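You operate a simulated robot arm through the tools that you are given. There is no shell and no other tool. Be economical: measure what you need, move in short steps, check, and stop when the job is done.

The job below is to be done with a simulated two-armed robot. You get a single attempt, and the scene is never put back.

## Task
Take the brown-topped blue pad and put it on the long green tray. Fetch the pad marked "A2" from the top of the side bench and set it on top of the small grey block there. Put the black gear that says "N9" from the green mat on the top of the red desk and the black gear marked "D6" on the counter of the paper store. Close the dark drum drawer. The order is free.

The check looks at the end state, three seconds after you hand in, the way a careful person would. Anything else that was tipped, shoved, dropped, spilled or broken makes it a failure.

## Robot
Two 7-joint arms with two-finger parallel grippers on one trunk, on a base that drives. Base frame: it is fixed to the floor where the robot stands at the start and does not move with it; the origin is under the middle of the robot, x ahead of it, y to its left, z up. Units: m, degrees, N and s.
The left shoulder is at the start at [0.02, 0.17, 1.178], the right one opposite. With the tool pointing down near the work surface each hand reaches from about 0.1 to 0.48 m from the robot's upright axis, wherever it stands, measured 20 degrees to its own side. Places, roughly: black gear [1.5, 2, 0.75]; brown-topped blue pad (5x4x3 cm) [0.8, 0, 0.5]; counter of the paper store [-2.8, 3, 0.9]; dark drum drawer [0.9, 4.5, 0.5]; long green tray [0.75, 0, 0.75]; pad [-0.25, -0.75, 0.75]; small grey block [-1, -0.75, 0.75]; top of the red desk [-0.6, 4.2, 0.7]. Payload 3.8 kg a hand.
The TCP of each hand is the grasp point between the finger pads, 0.03 m short of the fingertips. In the tool frame z runs along the fingers and y along their closing line. The gripper opens to 0.11 m. The fingers are 0.02 m wide and 0.01 m thick; the gripper's body (0.048 by 0.112 m) begins 0.055 m behind the TCP.
Orientation is that of the tool frame in the base frame, as [roll, pitch, yaw] about the fixed x, y, z axes, in that order (R = Rz(yaw) Ry(pitch) Rx(roll)). With the fingers straight down and closing along the base's y, the tool's x points along the base's -x, its y along +y and its z along -z.

## Interface
- The arms move only by the tool send_rows. It takes "left_commands", "right_commands" or both (then of equal length, played together; a hand with none holds still); each is a list of rows, each a list of 7 numbers: the shift along the tool's x, y, z in cm, then the turn, a rotation vector about the tool's x, y, z in degrees, then the closure in counts, from 0 (fully open) to 255 (shut). In form: [[x, y, z, rx, ry, rz, hand], ...]. A call has 1 to 10 rows; each row shifts and turns the commanded pose from where the row before left it, along the tool's axes as they then stand. Each row takes 0.2 s and may step no farther than 0.05 m and 8.6 degrees from the row before; otherwise, or with a gripper value out of range, the whole call is refused. Where a pose cannot be reached the arm comes as near as it can. A force on the tool above 40 N (or 10 N above the force at the start of the call, whichever is more), or a blocked arm, ends the call early, and 0.2 s more pass. Each finger travels about 0.072 m/s and halts on what it meets, pressing with about 43 N; the grip force reading is that of the motor and also rises with nothing between the fingers. The clock runs only during rows and for 0.2 s after the last one: add rows that do not move to give the fingers time. The reply holds the time, the measured pose of the TCP, the force on the tool along the base axes, the opening and the grip force, in the units named above and with some noise, with the torque about the TCP (base axes, N m) and any sound that the robot's microphone picked up.
- Cameras (640 x 400 px; columns grow to the right, rows downward): "scene" is now at [0.0856, -0.0607, 1.3262]; the picture's right is [-0.70, -0.72, 0.00], its down [-0.43, 0.42, -0.80] and it looks along [0.57, -0.56, -0.60] (base axes); focal length 214 px, centre (320, 200). "left" rides on the left gripper at [0.072, -0.017, -0.103] in its tool frame; the picture's right is [0.23, 0.97, 0.00], its down [-0.76, 0.18, -0.62] and it looks along [-0.61, 0.14, 0.78] (tool axes); focal length 222 px, centre (320, 200). "right" rides on the right gripper at [0.072, 0.017, -0.103] in its tool frame; the picture's right is [-0.23, 0.97, 0.00], its down [-0.76, -0.18, -0.62] and it looks along [-0.61, -0.14, 0.78] (tool axes); focal length 222 px, centre (320, 200). There is no depth. A picture from a camera that has moved, and an enlarged one, comes with that camera's place and axes in the base frame and with its lens.
- camera(camera): a new picture of that camera. No time passes.
- move_column(by): slides the trunk up (or, below 0, down) by that many m; the arms and the scene camera ride with it, the base frame stays. It gives what a move gives, with no picture.
- base_move(legs): drives the robot by 1 to 6 legs, each [ahead, turn to the left] in m and degrees, along the robot's own axes; the way and the turn of a leg run together, so that a leg with both is an arc; at most 1.5 m and 180 degrees a leg. The arms and the cameras ride along, it lands a little off, and it stops where it bumps. It gives what a move gives.
- pan_tilt(pan, tilt): turns the head with the scene camera to pan (to the left, within 80 degrees either way) and tilt (down, from -29 to 69), counted from straight ahead of the robot. It gives what a move gives.
- close_up(camera, box): a new picture of the part [left, top, right, bottom] of that camera's present view, enlarged. No time passes.
- finish_job(): hands the job in; it is judged then, once.

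Go step by step. Nothing tells you exact positions but the pictures and the camera data: compare them with the known pose of the tool, close in by small moves and look again before you grip or let go. The budget is 165 turns and 122 pictures, counting those below and the enlarged ones. Unless the task says otherwise, let go and move clear before handing in, and close with one line.

The tools are called as name(argument=value, ...) on one line, values as JSON. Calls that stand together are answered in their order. send_rows: Moves the arms, as the interface text tells. Its arguments: {"type":"object","properties":{"left_commands":{"type":"array","items":{"type":"array","items":{"type":"number"}}},"right_commands":{"type":"array","items":{"type":"array","items":{"type":"number"}}}},"required":[]} The other tools are called the same way: move_column (by) slides the trunk up or down; base_move (legs) drives the base; pan_tilt (pan, tilt) turns the head that bears the scene camera; camera (camera) takes a picture; close_up (camera, box) takes an enlarged picture of a part of a camera's view; finish_job () hands the job in.

At the start:

```text
time_s: 0.0
left_position: [0.4607, -0.0265, 1.1481]
left_ee_rot: [180.0, 0.1, 179.9]
left_ft_force: [-0.6, -0.1, -0.6]
left_wrist_torque: [0.03, 0.01, -0.03]
left_width: 0.1099
left_grip_force: 0.0
right_position: [0.3382, -0.5004, 1.1143]
right_ee_rot: [-180.0, 0.0, -179.9]
right_ft_force: [-0.9, 0.0, -0.4]
right_wrist_torque: [0.0, 0.0, 0.03]
right_width: 0.1099
right_grip_force: 0.1
trunk travel left (down, up): [-0.275, 0.295]
robot x, y, heading: [-0.0004, -0.0032, -0.3]
head pan, tilt: [-44.3, 36.5]
```

scene: 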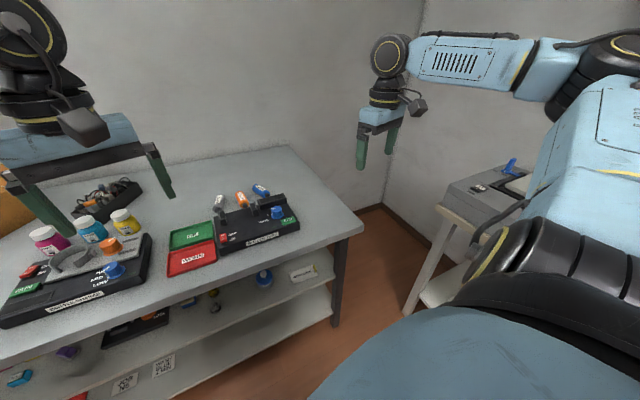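
right: 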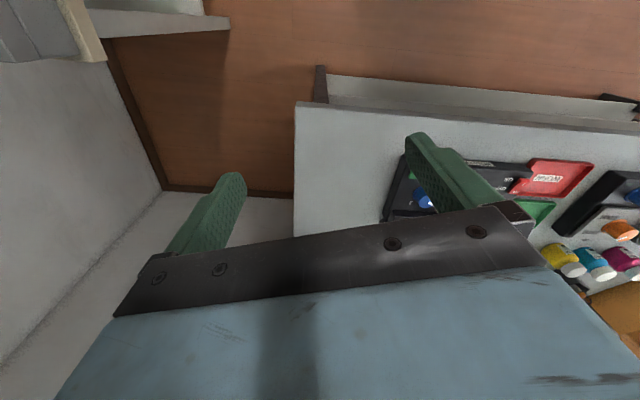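
left: 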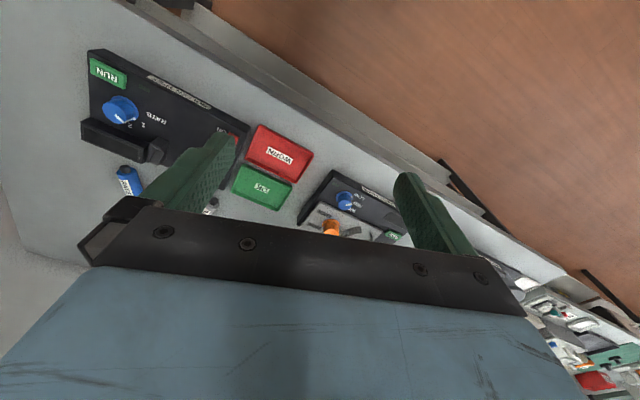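

I see a bench ahead with shelves below it, and a side bench to the right. I'll look straight ahead and to the left first.

pan_tilt(pan=0, tilt=45)

camera(camera="scene")

```text
time_s: 1.1
left_position: [0.4606, -0.0251, 1.1481]
left_ee_rot: [-180.0, 0.1, -179.9]
left_ft_force: [0.2, -0.1, 0.6]
left_wrist_torque: [0.01, 0.01, 0.01]
left_width: 0.1099
left_grip_force: 0.0
right_position: [0.3373, -0.5012, 1.1139]
right_ee_rot: [-180.0, 0.0, 179.9]
right_ft_force: [-1.0, -0.5, 0.6]
right_wrist_torque: [0.02, 0.02, 0.0]
right_width: 0.1102
right_grip_force: 0.0
trunk travel left (down, up): [-0.275, 0.295]
robot x, y, heading: [0.0007, 0.0001, 0.1]
head pan, tilt: [0.0, 45.0]
```

```text
118 pictures are left
camera scene: at [0.1045, 0.0001, 1.3138], right [0.0, -1.0, 0.0], down [-0.71, 0.0, -0.71], along [0.71, 0.0, -0.71], focal length 214 px, centre (320, 200)
```

scene: 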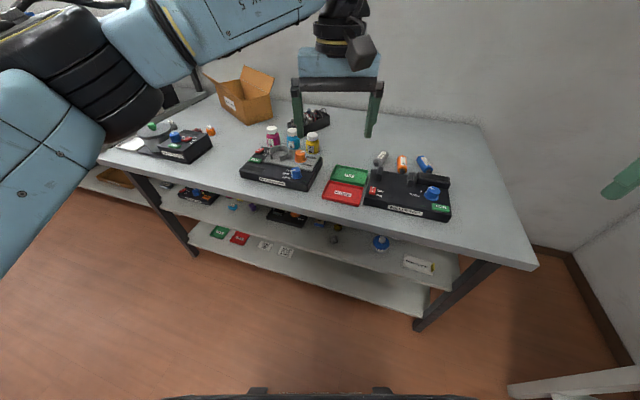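

The bench lies ahead with trays on it and a shelf below it. I'll zoom in on both.

close_up(camera="scene", box=[140, 180, 460, 300])

close_up(camera="scene", box=[220, 100, 460, 230])

```text
2.00 times, centred on (300, 240) of scene
camera zoom: at [0.1045, 0.0001, 1.3138], right [0.0, -1.0, 0.0], down [-0.71, 0.0, -0.71], along [0.71, 0.0, -0.71], focal length 429 px, centre (360, 120)
```

zoom: 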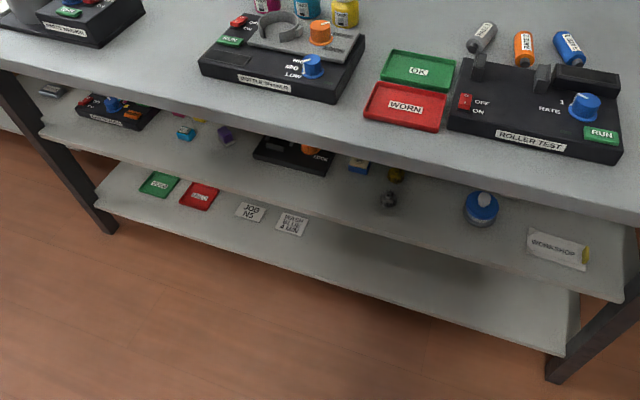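

```text
2.67 times, centred on (340, 165) of scene
camera zoom: at [0.1045, 0.0001, 1.3138], right [0.0, -1.0, 0.0], down [-0.71, 0.0, -0.71], along [0.71, 0.0, -0.71], focal length 572 px, centre (267, 293)
```

zoom: 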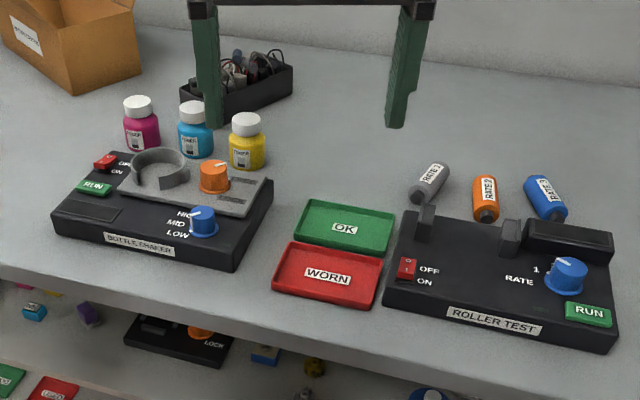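

The OK tray is at about (0.82, -0.12, 0.75), and candidate pads are on the middle shelf. I'll lower the trunk to look under the bench top.

move_column(by=-0.26)

pan_tilt(pan=0, tilt=40)

close_up(camera="scene", box=[80, 160, 480, 400])

```text
time_s: 3.8
left_position: [0.4618, -0.0266, 0.8879]
left_ee_rot: [-179.9, 0.1, 180.0]
left_ft_force: [-0.8, 0.0, 0.1]
left_wrist_torque: [0.0, -0.04, -0.02]
left_width: 0.1095
left_grip_force: 0.0
right_position: [0.3373, -0.5003, 0.8544]
right_ee_rot: [-180.0, 0.0, -180.0]
right_ft_force: [0.4, -0.9, -0.5]
right_wrist_torque: [0.03, 0.01, 0.0]
right_width: 0.11
right_grip_force: 0.0
trunk travel left (down, up): [-0.015, 0.555]
robot x, y, heading: [-0.0008, 0.0004, 0.2]
head pan, tilt: [0.0, 45.0]
```

```text
time_s: 4.5
left_position: [0.4614, -0.026, 0.8877]
left_ee_rot: [179.9, 0.0, 180.0]
left_ft_force: [0.1, 0.0, -0.2]
left_wrist_torque: [0.0, 0.01, 0.0]
left_width: 0.1101
left_grip_force: 0.0
right_position: [0.3378, -0.5012, 0.8539]
right_ee_rot: [-180.0, 0.0, -180.0]
right_ft_force: [0.2, 0.5, 0.3]
right_wrist_torque: [0.0, 0.04, 0.01]
right_width: 0.1102
right_grip_force: 0.1
trunk travel left (down, up): [-0.015, 0.555]
robot x, y, heading: [0.0005, -0.0015, -0.0]
head pan, tilt: [0.0, 40.0]
```

```text
1.60 times, centred on (280, 280) of scene
camera zoom: at [0.1082, 0.0002, 1.061], right [0.0, -1.0, 0.0], down [-0.64, 0.0, -0.77], along [0.77, 0.0, -0.64], focal length 343 px, centre (384, 72)
```

zoom: 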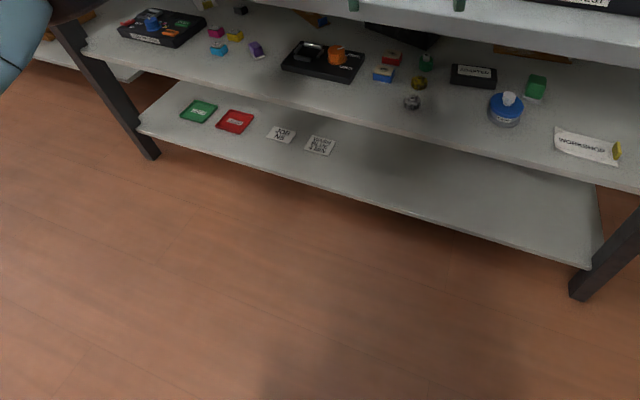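

Several small pads sit on the middle shelf. I'll enlarge that part.

close_up(camera="scene", box=[190, 150, 310, 220])

close_up(camera="scene", box=[290, 160, 410, 235])

```text
5.33 times, centred on (250, 185) of scene
camera zoom: at [0.1082, 0.0002, 1.061], right [0.0, -1.0, 0.0], down [-0.64, 0.0, -0.77], along [0.77, 0.0, -0.64], focal length 1144 px, centre (693, 280)
```

zoom: 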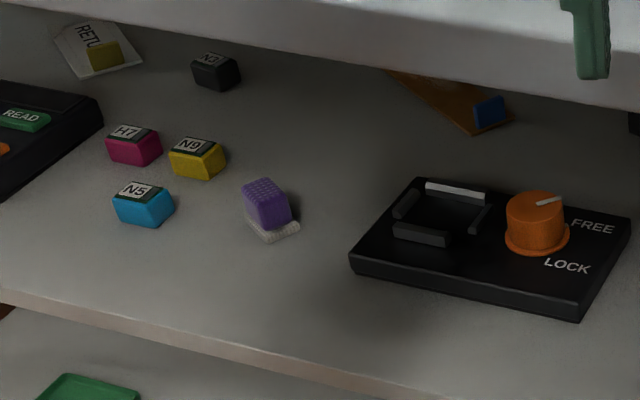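

```text
5.33 times, centred on (350, 198) of scene
camera zoom: at [0.1082, 0.0002, 1.061], right [0.0, -1.0, 0.0], down [-0.64, 0.0, -0.77], along [0.77, 0.0, -0.64], focal length 1144 px, centre (160, 213)
```

zoom: 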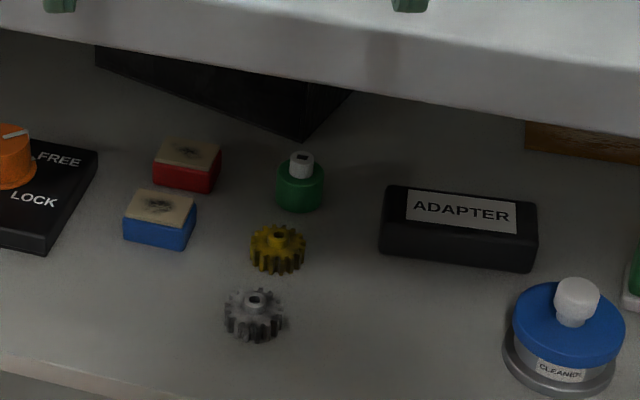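

The brown-topped blue pad is at about (0.775, 0.0) on the shelf, with a red pad just behind it. The bench is turned about -18°, so I'll square up to it and then prepare a flipped, forward-pointing left hand so its camera is on top.

base_move(legs=[[0, -18]])

send_rows(left_commands=[[0, 0, 0, 0, 0, 8.5, 0], [0, 0, 0, 0, 0, 8.5, 0], [0, 0, 0, 0, 0, 8.5, 0], [0, 0, 0, 0, 0, 8.5, 0], [0, 0, 0, 0, 0, 8.5, 0], [0, 0, 0, 0, 0, 8.5, 0], [0, 0, 0, 0, 0, 8.5, 0], [0, 0, 0, 0, 0, 8.5, 0], [0, 0, 0, 0, 0, 8.5, 0], [0, 0, 0, 0, 0, 8.5, 0]])

```text
time_s: 5.8
left_position: [0.4299, -0.1671, 0.8877]
left_ee_rot: [-179.9, 0.0, 162.0]
left_ft_force: [0.6, 0.6, 0.0]
left_wrist_torque: [-0.01, 0.01, -0.02]
left_width: 0.11
left_grip_force: 0.1
right_position: [0.1665, -0.5806, 0.8549]
right_ee_rot: [-179.9, 0.0, 162.1]
right_ft_force: [0.5, -0.2, -0.1]
right_wrist_torque: [-0.03, 0.01, -0.01]
right_width: 0.1099
right_grip_force: 0.1
trunk travel left (down, up): [-0.015, 0.555]
robot x, y, heading: [0.0006, -0.0016, -17.8]
head pan, tilt: [0.0, 40.0]
```

```text
time_s: 8.1
left_position: [0.4056, -0.1338, 0.9029]
left_ee_rot: [179.7, 0.4, 92.3]
left_ft_force: [1.1, 0.4, -0.5]
left_wrist_torque: [-0.04, -0.01, -0.02]
left_width: 0.11
left_grip_force: 0.1
left hand out of reach, approached as far as the arm can: row 8, 9, 10
right_position: [0.1671, -0.5788, 0.8554]
right_ee_rot: [-179.8, 0.1, 162.1]
right_ft_force: [0.4, 0.4, 0.1]
right_wrist_torque: [-0.03, 0.0, 0.0]
right_width: 0.11
right_grip_force: 0.1
trunk travel left (down, up): [-0.015, 0.555]
robot x, y, heading: [-0.0032, -0.0017, -18.3]
head pan, tilt: [0.0, 40.0]
```

The wrist hits a limit this way, so I'll turn the other way.

send_rows(left_commands=[[0, 0, 0, 0, 0, -8.5, 0], [0, 0, 0, 0, 0, -8.5, 0], [0, 0, 0, 0, 0, -8.5, 0], [0, 0, 0, 0, 0, -8.5, 0], [0, 0, 0, 0, 0, -8.5, 0], [0, 0, 0, 0, 0, -8.5, 0], [0, 0, 0, 0, 0, -8.5, 0], [0, 0, 0, 0, 0, -8.5, 0], [0, 0, 0, 0, 0, -8.5, 0], [0, 0, 0, 0, 0, -8.5, 0]])

send_rows(left_commands=[[0, 0, 0, 0, 0, -8.5, 0], [0, 0, 0, 0, 0, -8.5, 0], [0, 0, 0, 0, 0, -8.5, 0], [0, 0, 0, 0, 0, -8.5, 0], [0, 0, 0, 0, 0, -8.5, 0], [0, 0, 0, 0, 0, -8.5, 0], [0, 0, 0, 0, 0, -8.5, 0], [0, 0, 0, 0, 0, -8.5, 0], [0, 0, 0, 0, 0, -8.5, 0], [0, 0, 0, 0, 0, -8.5, 0]])

send_rows(left_commands=[[0, 0, 0, 0, 0, -8.5, 0], [0, 0, 0, 0, 0, -8.5, 0], [0, 0, 0, 0, 0, -8.5, 0], [0, 0, 0, 0, 0, -8.5, 0], [0, 0, 0, 0, 0, -8.5, 0], [0, 0, 0, 0, 0, -8.5, 0], [0, 0, 0, 0, 0, -8.5, 0], [0, 0, 0, 0, 0, -8.5, 0]])

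```text
time_s: 10.2
left_position: [0.4068, -0.1363, 0.9036]
left_ee_rot: [-179.9, 0.0, 176.4]
left_ft_force: [-1.1, -0.6, 0.9]
left_wrist_torque: [-0.07, 0.01, -0.04]
left_width: 0.1098
left_grip_force: 0.1
right_position: [0.1677, -0.5803, 0.854]
right_ee_rot: [180.0, 0.1, 162.1]
right_ft_force: [0.8, 0.7, -0.8]
right_wrist_torque: [0.0, 0.01, 0.01]
right_width: 0.1102
right_grip_force: 0.1
trunk travel left (down, up): [-0.015, 0.555]
robot x, y, heading: [0.0021, 0.0036, -18.1]
head pan, tilt: [0.0, 40.0]
```

```text
time_s: 12.4
left_position: [0.4047, -0.1366, 0.9031]
left_ee_rot: [-180.0, 0.0, -98.6]
left_ft_force: [0.2, 0.2, 0.3]
left_wrist_torque: [-0.01, 0.0, -0.01]
left_width: 0.1097
left_grip_force: 0.1
right_position: [0.167, -0.5808, 0.8535]
right_ee_rot: [-180.0, 0.2, 162.1]
right_ft_force: [0.3, 0.1, 0.0]
right_wrist_torque: [-0.02, 0.04, 0.0]
right_width: 0.1102
right_grip_force: 0.1
trunk travel left (down, up): [-0.015, 0.555]
robot x, y, heading: [-0.0027, 0.0004, -17.8]
head pan, tilt: [0.0, 40.0]
```

```text
time_s: 14.2
left_position: [0.4056, -0.1372, 0.9023]
left_ee_rot: [179.9, 0.0, -30.6]
left_ft_force: [-0.4, 0.0, 1.1]
left_wrist_torque: [0.0, -0.03, 0.01]
left_width: 0.1099
left_grip_force: 0.0
right_position: [0.1672, -0.5799, 0.8548]
right_ee_rot: [-180.0, 0.1, 162.1]
right_ft_force: [0.6, 0.4, -0.3]
right_wrist_torque: [0.03, 0.02, 0.01]
right_width: 0.1099
right_grip_force: 0.1
trunk travel left (down, up): [-0.015, 0.555]
robot x, y, heading: [0.0008, -0.0021, -17.9]
head pan, tilt: [0.0, 40.0]
```

The flip works. Now I finish the yaw, move forward a little and pitch the tool to 30° below horizontal.

send_rows(left_commands=[[4, 0, 0, 0, 0, -6.3, 0], [4, 0, 0, 0, 0, -6.3, 0], [0, 0, 0, 0, 8.57, 0, 0], [0, 0, 0, 0, 8.57, 0, 0], [0, 0, 0, 0, 8.57, 0, 0], [0, 0, 0, 0, 8.57, 0, 0], [0, 0, 0, 0, 8.57, 0, 0], [0, 0, 0, 0, 8.57, 0, 0], [0, 0, 0, 0, 8.57, 0, 0]])

camera(camera="scene")

```text
time_s: 16.2
left_position: [0.4771, -0.1735, 0.9034]
left_ee_rot: [179.7, -60.0, -17.9]
left_ft_force: [-0.2, -0.2, 0.7]
left_wrist_torque: [-0.02, -0.04, 0.01]
left_width: 0.1101
left_grip_force: 0.0
right_position: [0.1666, -0.5804, 0.8542]
right_ee_rot: [-179.9, 0.0, 162.2]
right_ft_force: [-0.3, -0.9, -0.5]
right_wrist_torque: [-0.03, 0.0, 0.0]
right_width: 0.1102
right_grip_force: 0.0
trunk travel left (down, up): [-0.015, 0.555]
robot x, y, heading: [0.0006, 0.0017, -17.7]
head pan, tilt: [0.0, 40.0]
```

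```text
112 pictures are left
camera scene: at [0.1031, -0.0324, 1.061], right [-0.31, -0.95, 0.0], down [-0.61, 0.2, -0.77], along [0.73, -0.24, -0.64], focal length 214 px, centre (320, 200)
```

scene: 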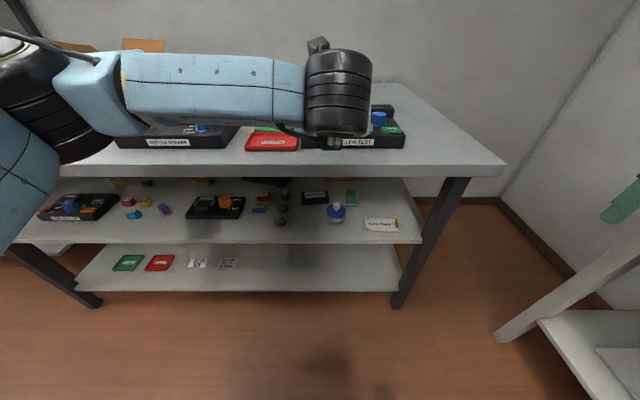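

We're now square to the bench. I'll take a close-up to measure the pad.

close_up(camera="scene", box=[180, 170, 340, 270])

camera(camera="left")

```text
4.00 times, centred on (260, 220) of scene
camera zoom: at [0.1031, -0.0324, 1.061], right [-0.31, -0.95, 0.0], down [-0.61, 0.2, -0.77], along [0.73, -0.24, -0.64], focal length 858 px, centre (560, 120)
```

zoom: 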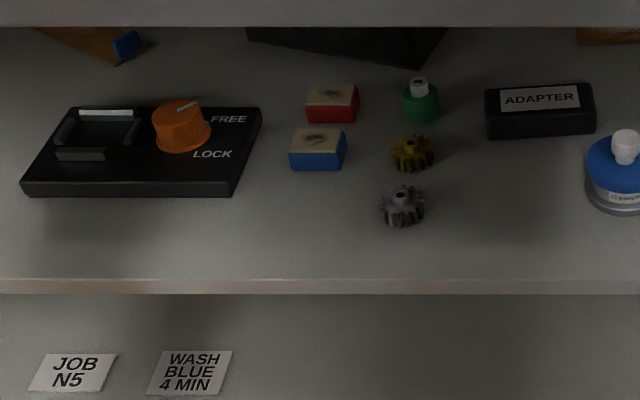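

```text
110 pictures are left
camera left: at [0.4316, -0.1387, 1.0179], right [-0.2, -0.96, 0.2], down [-0.93, 0.12, -0.35], along [0.31, -0.25, -0.92], focal length 222 px, centre (320, 200)
```

left: 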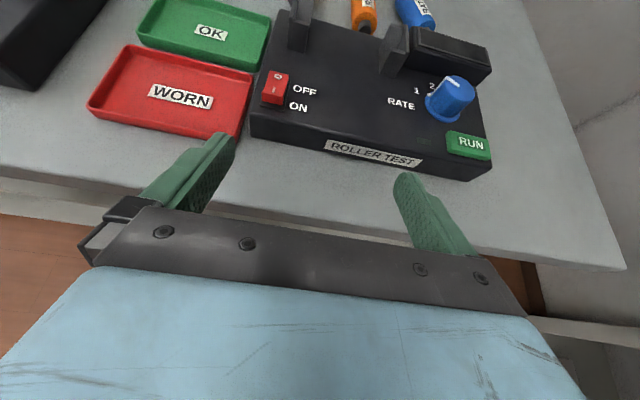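

Triangulating across views puts the bench top at z≈0.82 with its front edge at x'≈0.51, and the shelf at about 0.49. I'll back off a little, then lower the left hand in front of the bench.

base_move(legs=[[-0.12, 0]])

send_rows(left_commands=[[-3.5, 0, 2.02, 0, 0, 0, 120], [-3.5, 0, 2.02, 0, 0, 0, 120], [-3.5, 0, 2.02, 0, 0, 0, 120], [-3.5, 0, 2.02, 0, 0, 0, 120], [-3.5, 0, 2.02, 0, 0, 0, 120], [-3.5, 0, 2.02, 0, 0, 0, 120], [-3.5, 0, 2.02, 0, 0, 0, 120], [-3.5, 0, 2.02, 0, 0, 0, 120]])

camera(camera="left")

camera(camera="scene")

```text
time_s: 17.5
left_position: [0.3631, -0.1372, 0.9029]
left_ee_rot: [179.9, -60.0, -18.1]
left_ft_force: [-0.1, -0.9, -0.8]
left_wrist_torque: [0.02, 0.0, -0.01]
left_width: 0.11
left_grip_force: 0.1
right_position: [0.0553, -0.5436, 0.8538]
right_ee_rot: [179.9, 0.2, 162.1]
right_ft_force: [-0.8, 0.5, 0.9]
right_wrist_torque: [0.01, -0.03, -0.02]
right_width: 0.1101
right_grip_force: 0.1
trunk travel left (down, up): [-0.015, 0.555]
robot x, y, heading: [-0.114, 0.0352, -18.1]
head pan, tilt: [0.0, 40.0]
```

```text
time_s: 19.3
left_position: [0.3639, -0.137, 0.58]
left_ee_rot: [179.8, -60.0, -18.0]
left_ft_force: [0.0, -0.4, 0.5]
left_wrist_torque: [0.02, -0.05, -0.01]
left_width: 0.0581
left_grip_force: 0.0
right_position: [0.053, -0.5448, 0.8539]
right_ee_rot: [-180.0, 0.1, 162.1]
right_ft_force: [-0.4, -1.0, 0.2]
right_wrist_torque: [-0.02, -0.01, 0.0]
right_width: 0.1099
right_grip_force: 0.1
trunk travel left (down, up): [-0.015, 0.555]
robot x, y, heading: [-0.1114, 0.0383, -17.8]
head pan, tilt: [0.0, 40.0]
```

```text
109 pictures are left
camera left: at [0.319, -0.1024, 0.694], right [-0.19, -0.96, 0.2], down [-0.93, 0.12, -0.35], along [0.31, -0.25, -0.92], focal length 222 px, centre (320, 200)
```

left: 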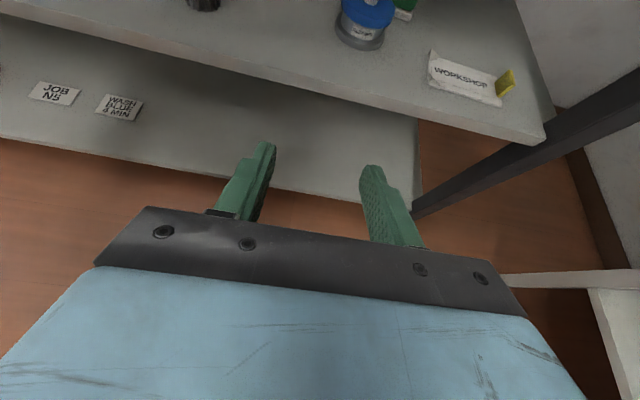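

```text
108 pictures are left
camera scene: at [-0.0105, 0.0042, 1.061], right [-0.31, -0.95, 0.0], down [-0.61, 0.2, -0.77], along [0.73, -0.24, -0.64], focal length 214 px, centre (320, 200)
```

scene: 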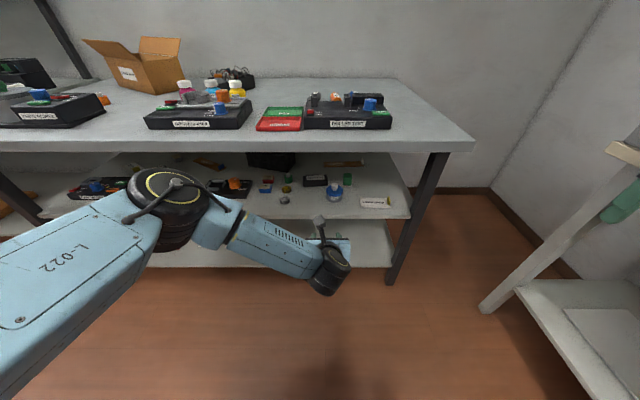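

The hand is low in front of the shelf. I'll move it 24 cm to the left, toward the pad's line.

send_rows(left_commands=[[0, -4.8, 0, 0, 0, 0, 105], [0, -4.8, 0, 0, 0, 0, 105], [0, -4.8, 0, 0, 0, 0, 105], [0, -4.8, 0, 0, 0, 0, 105], [0, -4.8, 0, 0, 0, 0, 105]])

camera(camera="left")

camera(camera="scene")

```text
time_s: 20.5
left_position: [0.4347, 0.0055, 0.6353]
left_ee_rot: [-179.0, -59.0, -18.0]
left_ft_force: [0.8, 0.0, 0.3]
left_wrist_torque: [-0.05, 0.01, 0.01]
left_width: 0.0646
left_grip_force: 0.1
left hand out of reach, approached as far as the arm can: row 3, 4, 5
right_position: [0.054, -0.5439, 0.8554]
right_ee_rot: [179.9, 0.0, 162.2]
right_ft_force: [-0.3, 0.1, 0.6]
right_wrist_torque: [-0.01, -0.01, 0.01]
right_width: 0.11
right_grip_force: 0.0
trunk travel left (down, up): [-0.015, 0.555]
robot x, y, heading: [-0.1119, 0.0343, -17.9]
head pan, tilt: [0.0, 40.0]
```

```text
107 pictures are left
camera left: at [0.3899, 0.038, 0.7509], right [-0.18, -0.97, 0.19], down [-0.94, 0.11, -0.33], along [0.3, -0.23, -0.92], focal length 222 px, centre (320, 200)
```

left: 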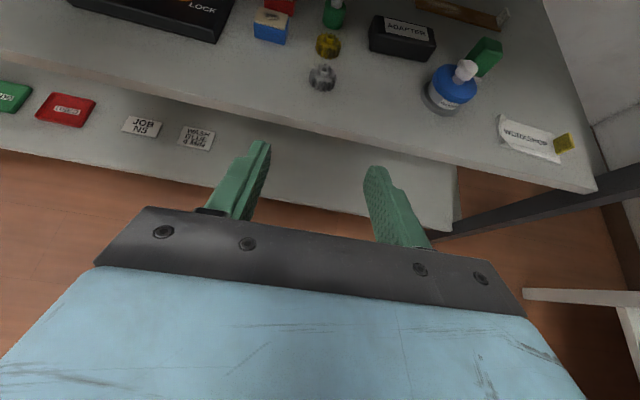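

```text
106 pictures are left
camera scene: at [-0.0104, 0.0046, 1.061], right [-0.31, -0.95, 0.0], down [-0.61, 0.2, -0.77], along [0.73, -0.24, -0.64], focal length 214 px, centre (320, 200)
```

scene: 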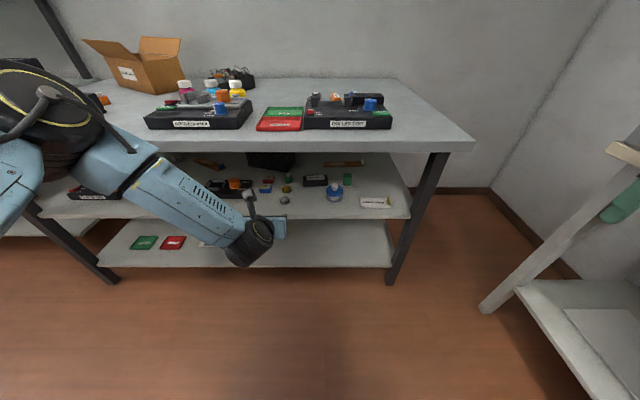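

The pad centre comes out at about (0.759, -0.005) with the shelf at about 0.50. The arm doesn't like being too close, so I'll extend the hand forward and down before driving in.

send_rows(left_commands=[[-0.97, -2.33, 2.58, 0, 0, 0, 95], [-0.97, -2.33, 2.58, 0, 0, 0, 95], [-0.97, -2.33, 2.58, 0, 0, 0, 95], [-0.97, -2.33, 2.58, 0, 0, 0, 95]])

camera(camera="left")

```text
time_s: 21.5
left_position: [0.485, -0.0041, 0.6235]
left_ee_rot: [-179.2, -59.2, -18.1]
left_ft_force: [-0.6, -0.3, -0.1]
left_wrist_torque: [-0.02, 0.02, 0.0]
left_width: 0.0687
left_grip_force: 0.1
left hand out of reach, approached as far as the arm can: row 1, 2, 3, 4
right_position: [0.0527, -0.5428, 0.8544]
right_ee_rot: [180.0, 0.0, 162.1]
right_ft_force: [0.2, 0.1, -0.1]
right_wrist_torque: [0.0, 0.02, 0.02]
right_width: 0.11
right_grip_force: 0.0
trunk travel left (down, up): [-0.015, 0.555]
robot x, y, heading: [-0.1122, 0.0375, -17.9]
head pan, tilt: [0.0, 40.0]
```

```text
105 pictures are left
camera left: at [0.4401, 0.027, 0.7383], right [-0.18, -0.97, 0.19], down [-0.94, 0.11, -0.34], along [0.3, -0.24, -0.92], focal length 222 px, centre (320, 200)
```

left: 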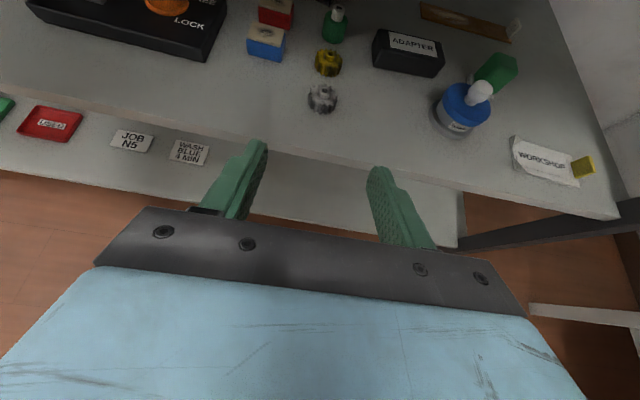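

This arm configuration works better nearer the robot's midline, so I'll shift the base about 22 cm to the left with a back–turn–forward–turn manoeuvre.

send_rows(left_commands=[[0, 4.5, 0, 0, 0, 0, 95], [0, 4.5, 0, 0, 0, 0, 95], [0, 4.5, 0, 0, 0, 0, 95]])

base_move(legs=[[-0.25, 0], [0, 45], [0.32, 0], [0, -45]])

camera(camera="scene")

camera(camera="left")

```text
time_s: 22.3
left_position: [0.4436, -0.1335, 0.6221]
left_ee_rot: [-179.9, -60.1, -18.1]
left_ft_force: [-0.4, 0.0, 0.2]
left_wrist_torque: [0.0, -0.01, -0.02]
left_width: 0.069
left_grip_force: 0.1
right_position: [0.0529, -0.544, 0.8538]
right_ee_rot: [-179.9, 0.1, 162.0]
right_ft_force: [-0.5, -0.6, -0.6]
right_wrist_torque: [0.01, 0.01, -0.01]
right_width: 0.11
right_grip_force: 0.1
trunk travel left (down, up): [-0.015, 0.555]
robot x, y, heading: [-0.1125, 0.038, -18.0]
head pan, tilt: [0.0, 40.0]
```

```text
time_s: 30.0
left_position: [0.4893, 0.0926, 0.6226]
left_ee_rot: [179.8, -60.0, -18.0]
left_ft_force: [-0.9, 0.2, 0.0]
left_wrist_torque: [0.01, -0.03, 0.0]
left_width: 0.0689
left_grip_force: 0.1
right_position: [0.0999, -0.3202, 0.855]
right_ee_rot: [-179.9, 0.1, 162.1]
right_ft_force: [-0.2, -0.2, 0.2]
right_wrist_torque: [-0.02, -0.03, -0.01]
right_width: 0.1101
right_grip_force: 0.0
trunk travel left (down, up): [-0.015, 0.555]
robot x, y, heading: [-0.0686, 0.2603, -17.9]
head pan, tilt: [0.0, 40.0]
```

```text
104 pictures are left
camera scene: at [0.0361, 0.2285, 1.061], right [-0.31, -0.95, 0.0], down [-0.61, 0.2, -0.77], along [0.73, -0.23, -0.64], focal length 214 px, centre (320, 200)
```

scene: 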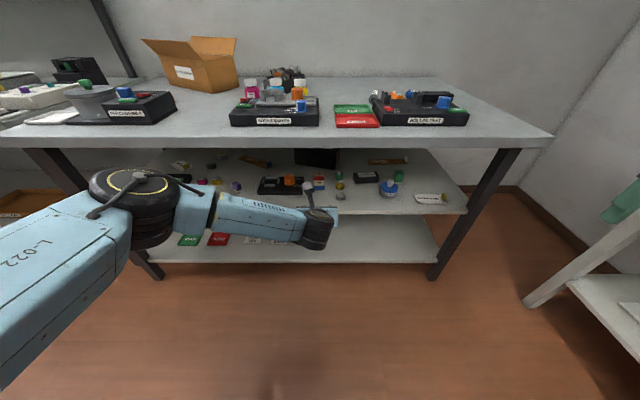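

```text
103 pictures are left
camera left: at [0.4445, 0.1257, 0.7368], right [-0.19, -0.96, 0.2], down [-0.93, 0.12, -0.35], along [0.31, -0.25, -0.92], focal length 222 px, centre (320, 200)
```

left: 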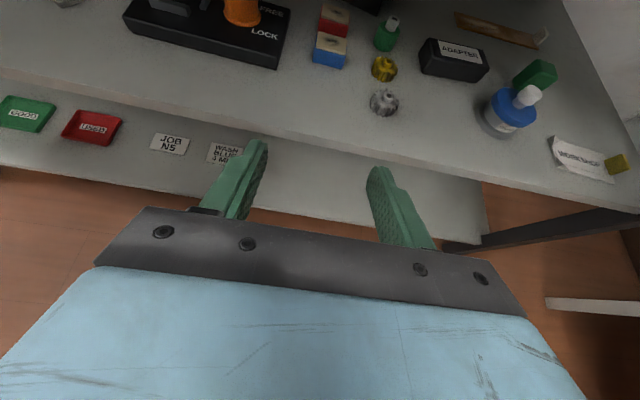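

The TCP is nearly in line with the pad (y'≈0.24). I'll lower the hand, then drive 0.18 m forward.

send_rows(left_commands=[[-2.6, 0.2, 1.5, 0, 0, 0, 80], [-2.6, 0.2, 1.5, 0, 0, 0, 80]])

base_move(legs=[[0.17, 0]])

camera(camera="scene")

camera(camera="left")

```text
time_s: 30.6
left_position: [0.4892, 0.0874, 0.5626]
left_ee_rot: [179.8, -60.0, -18.0]
left_ft_force: [-0.7, 0.4, 1.2]
left_wrist_torque: [0.02, -0.02, 0.02]
left_width: 0.0757
left_grip_force: 0.0
right_position: [0.101, -0.3194, 0.8549]
right_ee_rot: [179.9, 0.1, 162.2]
right_ft_force: [-0.8, 1.0, 0.0]
right_wrist_torque: [0.03, -0.03, 0.0]
right_width: 0.1101
right_grip_force: 0.1
trunk travel left (down, up): [-0.015, 0.555]
robot x, y, heading: [-0.0639, 0.261, -18.1]
head pan, tilt: [0.0, 40.0]
```

```text
time_s: 32.0
left_position: [0.6501, 0.0375, 0.5624]
left_ee_rot: [179.9, -60.0, -17.9]
left_ft_force: [-0.3, 0.4, -0.5]
left_wrist_torque: [0.01, -0.01, 0.01]
left_width: 0.0753
left_grip_force: 0.1
right_position: [0.2625, -0.3718, 0.8538]
right_ee_rot: [-180.0, 0.1, 162.2]
right_ft_force: [-1.0, -0.5, 0.0]
right_wrist_torque: [0.04, 0.02, -0.02]
right_width: 0.1099
right_grip_force: 0.0
trunk travel left (down, up): [-0.015, 0.555]
robot x, y, heading: [0.0926, 0.2083, -18.0]
head pan, tilt: [0.0, 40.0]
```

```text
102 pictures are left
camera scene: at [0.1968, 0.1771, 1.061], right [-0.31, -0.95, 0.0], down [-0.61, 0.2, -0.77], along [0.73, -0.23, -0.64], focal length 214 px, centre (320, 200)
```

scene: 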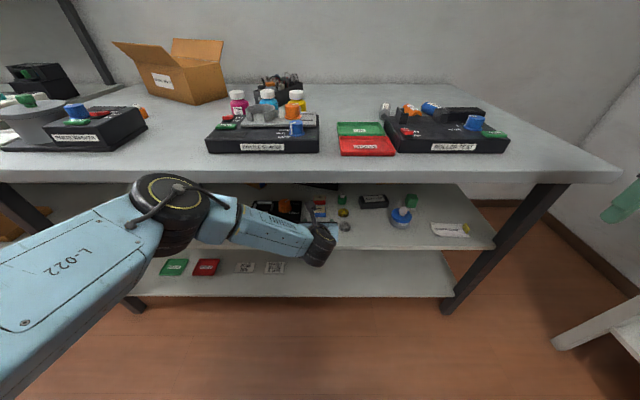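

```text
101 pictures are left
camera left: at [0.6041, 0.0708, 0.677], right [-0.19, -0.96, 0.2], down [-0.93, 0.12, -0.35], along [0.31, -0.25, -0.92], focal length 222 px, centre (320, 200)
```

left: 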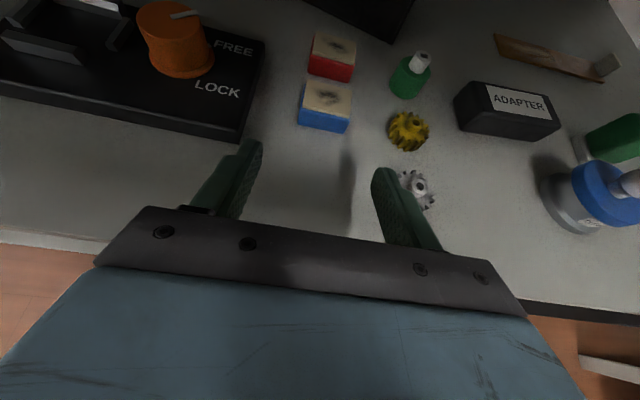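

The view is clear: the pad is centred at x'≈0.722, y'≈0.233, aligned with the gripper. I'll move forward over it before descending.

send_rows(left_commands=[[1.25, 0.1, 2.17, 0, 0, 0, 80], [1.25, 0.1, 2.17, 0, 0, 0, 80], [1.25, 0.1, 2.17, 0, 0, 0, 80], [1.25, 0.05, 2.17, 0, 0, 0, 80]])

camera(camera="left")

```text
time_s: 33.0
left_position: [0.7431, 0.0021, 0.5624]
left_ee_rot: [180.0, -59.9, -17.9]
left_ft_force: [-0.2, 0.0, 0.8]
left_wrist_torque: [0.0, 0.02, -0.01]
left_width: 0.0756
left_grip_force: 0.1
right_position: [0.2634, -0.3716, 0.8551]
right_ee_rot: [179.9, 0.1, 162.2]
right_ft_force: [-0.1, 0.5, 0.1]
right_wrist_torque: [0.0, 0.0, -0.02]
right_width: 0.1099
right_grip_force: 0.0
trunk travel left (down, up): [-0.015, 0.555]
robot x, y, heading: [0.095, 0.2074, -17.9]
head pan, tilt: [0.0, 40.0]
```

```text
100 pictures are left
camera left: at [0.6977, 0.0364, 0.6766], right [-0.19, -0.96, 0.2], down [-0.93, 0.12, -0.35], along [0.31, -0.25, -0.92], focal length 222 px, centre (320, 200)
```

left: 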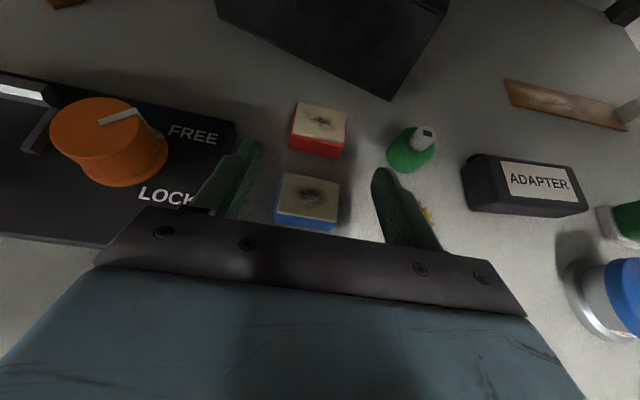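

Nicely lined up. I'll descend 3.2 cm and check.

send_rows(left_commands=[[-1.3, 0, 0.93, 0, 0, 0, 80], [-1.3, 0, 0.93, 0, 0, 0, 80]])

camera(camera="left")

```text
time_s: 33.6
left_position: [0.745, 0.0068, 0.5304]
left_ee_rot: [179.9, -60.0, -17.8]
left_ft_force: [0.1, -0.6, -0.4]
left_wrist_torque: [-0.01, -0.01, 0.01]
left_width: 0.0755
left_grip_force: 0.1
left hand out of reach, approached as far as the arm can: row 2
right_position: [0.2615, -0.3707, 0.8554]
right_ee_rot: [-180.0, 0.1, 162.2]
right_ft_force: [1.3, 0.3, -0.5]
right_wrist_torque: [0.0, 0.0, 0.0]
right_width: 0.11
right_grip_force: 0.0
trunk travel left (down, up): [-0.015, 0.555]
robot x, y, heading: [0.0926, 0.2101, -17.6]
head pan, tilt: [0.0, 40.0]
```

```text
99 pictures are left
camera left: at [0.7, 0.0412, 0.6453], right [-0.19, -0.96, 0.2], down [-0.93, 0.12, -0.35], along [0.31, -0.25, -0.92], focal length 222 px, centre (320, 200)
```

left: 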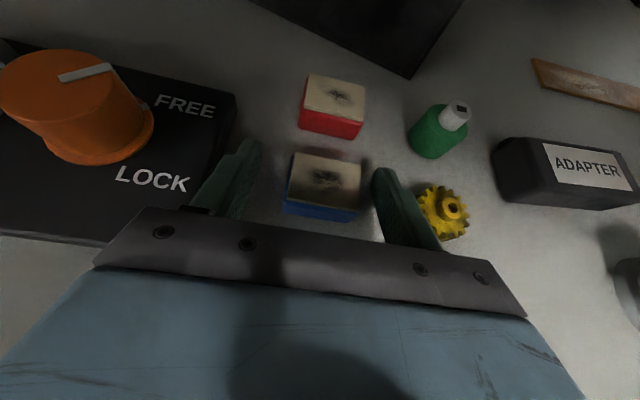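

The pad lies between the fingers. I'll close now.

send_rows(left_commands=[[0, 0.3, 0, 0, 0, 0, 80], [0, 0, 0, 0, 0, 0, 255], [0, 0, 0, 0, 0, 0, 255], [0, 0, 0, 0, 0, 0, 255], [0, 0, 0, 0, 0, 0, 255]])

camera(camera="left")

```text
time_s: 34.9
left_position: [0.7438, 0.0042, 0.532]
left_ee_rot: [-180.0, -60.0, -17.8]
left_ft_force: [0.9, 0.0, 0.6]
left_wrist_torque: [-0.01, -0.04, 0.0]
left_width: 0.047
left_grip_force: 42.9
right_position: [0.2615, -0.3713, 0.854]
right_ee_rot: [-180.0, 0.0, 162.2]
right_ft_force: [-0.7, 0.3, -0.3]
right_wrist_torque: [-0.01, 0.01, 0.02]
right_width: 0.1101
right_grip_force: 0.1
trunk travel left (down, up): [-0.015, 0.555]
robot x, y, heading: [0.0948, 0.2085, -18.0]
head pan, tilt: [0.0, 40.0]
```

```text
98 pictures are left
camera left: at [0.6988, 0.0388, 0.6461], right [-0.19, -0.96, 0.2], down [-0.93, 0.12, -0.35], along [0.31, -0.25, -0.92], focal length 222 px, centre (320, 200)
```

left: 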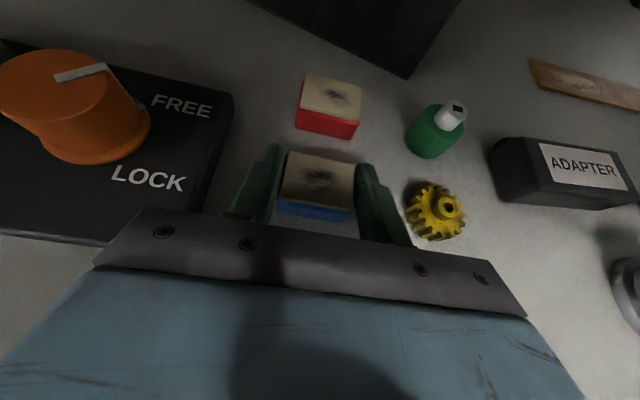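

The pad is gripped (width 0.047). I'll lift it slightly, back out from under the bench and raise the trunk.

send_rows(left_commands=[[1.7, 0, -1, 0, 0, 0, 255], [1.7, 0, -1, 0, 0, 0, 255], [0, 0, 0, 0, 0, 0, 255]])

base_move(legs=[[-0.4, 0]])

move_column(by=0.36)

camera(camera="scene")

camera(camera="left")

```text
time_s: 35.6
left_position: [0.7447, 0.0048, 0.5711]
left_ee_rot: [179.9, -60.0, -17.8]
left_ft_force: [0.2, 0.1, -1.4]
left_wrist_torque: [0.0, 0.0, -0.02]
left_width: 0.0469
left_grip_force: 43.1
left hand out of reach, approached as far as the arm can: row 1
right_position: [0.2623, -0.3696, 0.8539]
right_ee_rot: [-179.9, -0.1, 162.2]
right_ft_force: [-0.6, 0.3, -1.2]
right_wrist_torque: [-0.04, -0.01, -0.01]
right_width: 0.1099
right_grip_force: 0.1
trunk travel left (down, up): [-0.015, 0.555]
robot x, y, heading: [0.0908, 0.2114, -18.0]
head pan, tilt: [0.0, 40.0]
```

```text
time_s: 38.3
left_position: [0.3709, 0.1219, 0.5669]
left_ee_rot: [-180.0, -59.6, -18.1]
left_ft_force: [-0.4, 1.1, -0.3]
left_wrist_torque: [-0.02, 0.01, -0.01]
left_width: 0.0468
left_grip_force: 42.6
right_position: [-0.1109, -0.2527, 0.852]
right_ee_rot: [180.0, -0.3, 162.1]
right_ft_force: [0.7, 0.0, -0.5]
right_wrist_torque: [0.01, 0.02, 0.02]
right_width: 0.1099
right_grip_force: 0.0
trunk travel left (down, up): [-0.015, 0.555]
robot x, y, heading: [-0.2835, 0.3293, -17.8]
head pan, tilt: [0.0, 40.0]
stopped in leg 1: the robot was blocked; the commanded pose is now the measured one
```

```text
time_s: 41.8
left_position: [0.367, 0.1247, 0.9302]
left_ee_rot: [-180.0, -60.0, -18.2]
left_ft_force: [0.4, 0.2, -0.8]
left_wrist_torque: [0.01, -0.01, 0.03]
left_width: 0.047
left_grip_force: 43.1
right_position: [-0.1146, -0.2501, 1.2148]
right_ee_rot: [-180.0, 0.0, 162.2]
right_ft_force: [-0.3, -0.4, -0.5]
right_wrist_torque: [0.0, 0.0, 0.01]
right_width: 0.11
right_grip_force: 0.1
trunk travel left (down, up): [-0.375, 0.195]
robot x, y, heading: [-0.2849, 0.329, -17.8]
head pan, tilt: [0.0, 40.0]
```

```text
97 pictures are left
camera scene: at [-0.1804, 0.2973, 1.4209], right [-0.31, -0.95, 0.0], down [-0.61, 0.2, -0.77], along [0.73, -0.24, -0.64], focal length 214 px, centre (320, 200)
```

scene: 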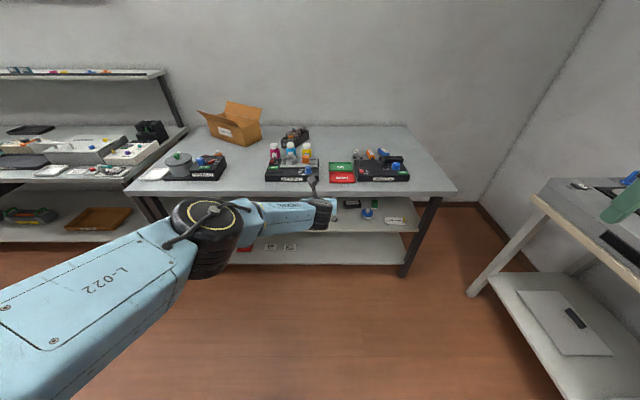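

```text
96 pictures are left
camera left: at [0.3216, 0.1583, 1.0457], right [-0.19, -0.96, 0.2], down [-0.93, 0.12, -0.35], along [0.31, -0.25, -0.92], focal length 222 px, centre (320, 200)
```

left: 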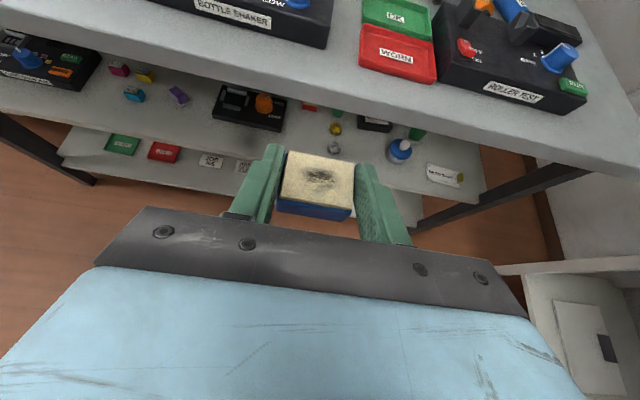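

The last move was reported as blocked right at its end. I'll look to both sides to see what might be behind me.

pan_tilt(pan=-80, tilt=40)

camera(camera="scene")

pan_tilt(pan=80, tilt=25)

camera(camera="scene")

```text
time_s: 43.3
left_position: [0.3667, 0.1233, 0.9318]
left_ee_rot: [180.0, -60.0, -18.1]
left_ft_force: [-0.3, -0.4, 0.4]
left_wrist_torque: [0.01, -0.02, 0.02]
left_width: 0.0468
left_grip_force: 43.5
right_position: [-0.1152, -0.2502, 1.2147]
right_ee_rot: [-179.9, 0.1, 162.0]
right_ft_force: [0.3, 0.7, -1.3]
right_wrist_torque: [-0.01, -0.01, 0.01]
right_width: 0.1101
right_grip_force: 0.0
trunk travel left (down, up): [-0.375, 0.195]
robot x, y, heading: [-0.2876, 0.3342, -18.1]
head pan, tilt: [-80.0, 40.0]
```

```text
95 pictures are left
camera scene: at [-0.273, 0.2393, 1.421], right [-0.99, 0.14, 0.0], down [0.09, 0.64, -0.77], along [-0.1, -0.76, -0.64], focal length 214 px, centre (320, 200)
```

scene: 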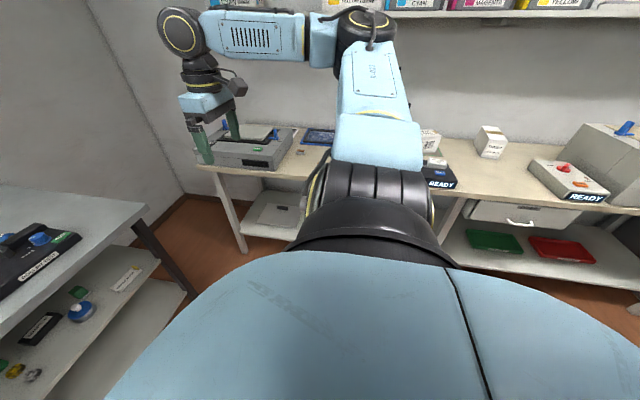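

```text
time_s: 45.8
left_position: [0.3676, 0.1232, 0.9311]
left_ee_rot: [-180.0, -60.0, -18.1]
left_ft_force: [-0.5, 0.1, -0.1]
left_wrist_torque: [-0.02, 0.02, 0.0]
left_width: 0.047
left_grip_force: 43.3
right_position: [-0.1167, -0.2508, 1.2141]
right_ee_rot: [-179.9, 0.2, 162.1]
right_ft_force: [0.2, -0.3, 0.2]
right_wrist_torque: [0.02, 0.01, -0.01]
right_width: 0.1101
right_grip_force: 0.1
trunk travel left (down, up): [-0.375, 0.195]
robot x, y, heading: [-0.2853, 0.3321, -17.9]
head pan, tilt: [80.0, 25.0]
```

```text
94 pictures are left
camera scene: at [-0.2182, 0.4049, 1.4443], right [0.88, -0.47, 0.0], down [-0.2, -0.37, -0.91], along [0.42, 0.8, -0.42], focal length 214 px, centre (320, 200)
```

scene: 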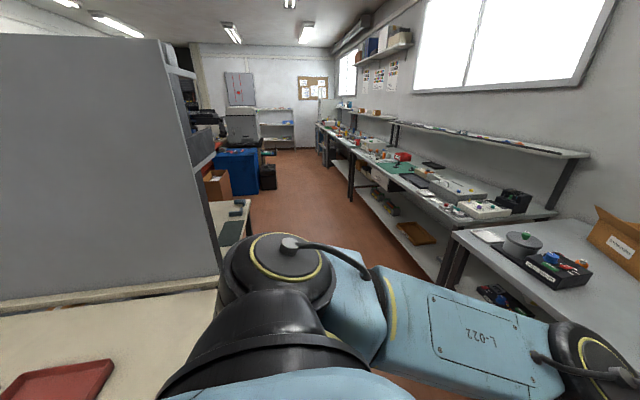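

A wood-topped bench with a tall partition stands close behind me, so I must not back up that far again. Next I'll line the pad up with the OK tray (centre x'≈0.718, y'≈0.124) and drive forward over it.

send_rows(left_commands=[[0, 3.6, 0, 0, 0, 0, 255], [0, 3.6, 0, 0, 0, 0, 255], [0, 3.5, 0, 0, 0, 0, 255]])

base_move(legs=[[0.36, 0]])

pan_tilt(pan=0, tilt=45)

camera(camera="left")

camera(camera="scene")

```text
time_s: 46.5
left_position: [0.3415, 0.0757, 0.9288]
left_ee_rot: [180.0, -60.0, -18.0]
left_ft_force: [0.5, 1.1, -0.4]
left_wrist_torque: [0.03, 0.0, 0.03]
left_width: 0.047
left_grip_force: 42.7
left hand out of reach, approached as far as the arm can: row 2, 3
right_position: [-0.1161, -0.2503, 1.213]
right_ee_rot: [-180.0, 0.2, 162.0]
right_ft_force: [0.7, 0.2, 0.4]
right_wrist_torque: [0.01, 0.0, 0.01]
right_width: 0.1101
right_grip_force: 0.2
trunk travel left (down, up): [-0.375, 0.195]
robot x, y, heading: [-0.2854, 0.3293, -17.8]
head pan, tilt: [80.0, 25.0]
```

```text
time_s: 48.9
left_position: [0.6892, -0.0351, 0.9281]
left_ee_rot: [179.9, -60.0, -18.0]
left_ft_force: [-0.2, -0.6, 0.0]
left_wrist_torque: [0.03, 0.04, 0.01]
left_width: 0.047
left_grip_force: 43.0
right_position: [0.229, -0.3625, 1.2137]
right_ee_rot: [180.0, 0.0, 162.1]
right_ft_force: [1.1, -0.2, 0.6]
right_wrist_torque: [-0.02, 0.02, -0.01]
right_width: 0.1099
right_grip_force: 0.0
trunk travel left (down, up): [-0.375, 0.195]
robot x, y, heading: [0.0617, 0.2214, -17.9]
head pan, tilt: [80.0, 25.0]
```

```text
time_s: 50.4
left_position: [0.6876, -0.0357, 0.9285]
left_ee_rot: [180.0, -60.1, -18.1]
left_ft_force: [0.3, -0.2, 0.3]
left_wrist_torque: [0.0, 0.02, 0.01]
left_width: 0.0471
left_grip_force: 42.8
right_position: [0.2288, -0.3633, 1.2147]
right_ee_rot: [180.0, 0.2, 162.1]
right_ft_force: [0.5, 0.4, -0.5]
right_wrist_torque: [0.01, 0.05, 0.01]
right_width: 0.11
right_grip_force: 0.0
trunk travel left (down, up): [-0.375, 0.195]
robot x, y, heading: [0.0593, 0.2173, -18.3]
head pan, tilt: [0.0, 45.0]
```

```text
93 pictures are left
camera left: at [0.6423, -0.0008, 1.0427], right [-0.19, -0.96, 0.2], down [-0.93, 0.12, -0.35], along [0.31, -0.25, -0.92], focal length 222 px, centre (320, 200)
```

left: 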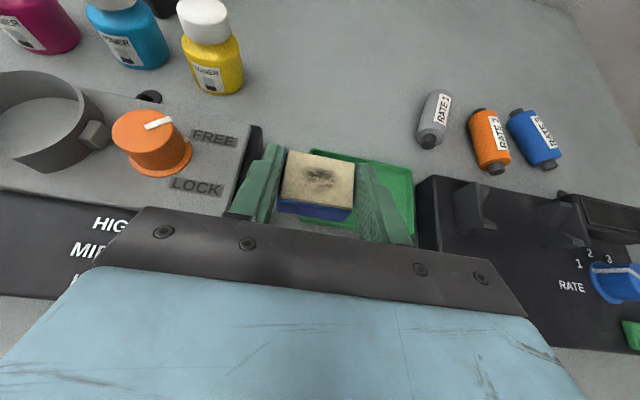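

```text
92 pictures are left
camera scene: at [0.1609, 0.1873, 1.4138], right [-0.31, -0.95, 0.0], down [-0.67, 0.22, -0.71], along [0.67, -0.22, -0.71], focal length 214 px, centre (320, 200)
```

scene: 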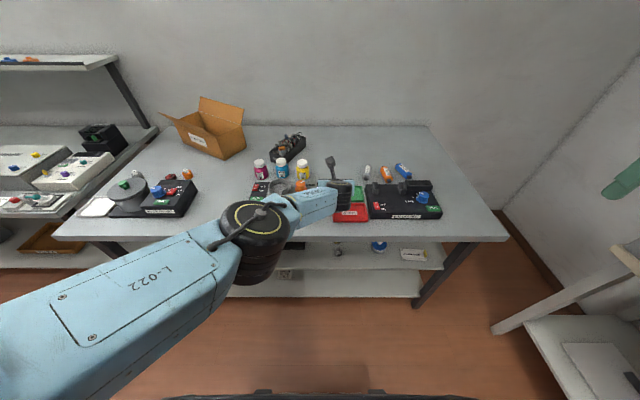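

The arm was at full stretch, so I'll pull the hand in and right, then drive forward by the same amount.

send_rows(left_commands=[[-1.75, 0, -3.03, 0, 0, 0, 255], [-1.75, 0, -3.03, 0, 0, 0, 255], [0, 2.8, 0, 0, 0, 0, 255], [0, 2.7, 0, 0, 0, 0, 255]])

base_move(legs=[[0.105, 0]])

camera(camera="left")

```text
time_s: 51.4
left_position: [0.6043, -0.0661, 0.9278]
left_ee_rot: [179.9, -60.0, -18.2]
left_ft_force: [0.2, -0.1, -1.3]
left_wrist_torque: [0.02, -0.01, -0.01]
left_width: 0.0469
left_grip_force: 42.8
right_position: [0.2283, -0.3633, 1.2144]
right_ee_rot: [-179.9, 0.1, 162.0]
right_ft_force: [0.6, -0.4, 0.3]
right_wrist_torque: [-0.02, -0.03, -0.02]
right_width: 0.1101
right_grip_force: 0.1
trunk travel left (down, up): [-0.375, 0.195]
robot x, y, heading: [0.0588, 0.2135, -17.9]
head pan, tilt: [0.0, 45.0]
```

```text
time_s: 52.6
left_position: [0.7054, -0.0993, 0.9289]
left_ee_rot: [180.0, -59.8, -18.1]
left_ft_force: [1.0, -0.7, -0.5]
left_wrist_torque: [0.0, 0.0, 0.04]
left_width: 0.0471
left_grip_force: 42.5
right_position: [0.33, -0.3939, 1.2139]
right_ee_rot: [-180.0, 0.0, 162.1]
right_ft_force: [0.6, 0.8, -0.8]
right_wrist_torque: [0.05, 0.01, -0.01]
right_width: 0.1099
right_grip_force: 0.1
trunk travel left (down, up): [-0.375, 0.195]
robot x, y, heading: [0.1593, 0.1886, -18.0]
head pan, tilt: [0.0, 45.0]
```

```text
91 pictures are left
camera left: at [0.6594, -0.0633, 1.0423], right [-0.19, -0.96, 0.2], down [-0.93, 0.12, -0.35], along [0.31, -0.25, -0.92], focal length 222 px, centre (320, 200)
```

left: 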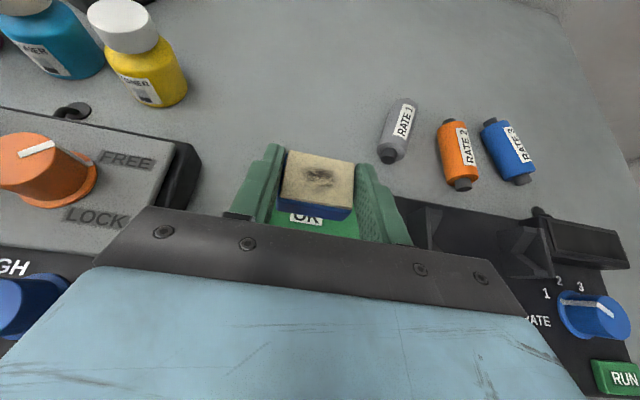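

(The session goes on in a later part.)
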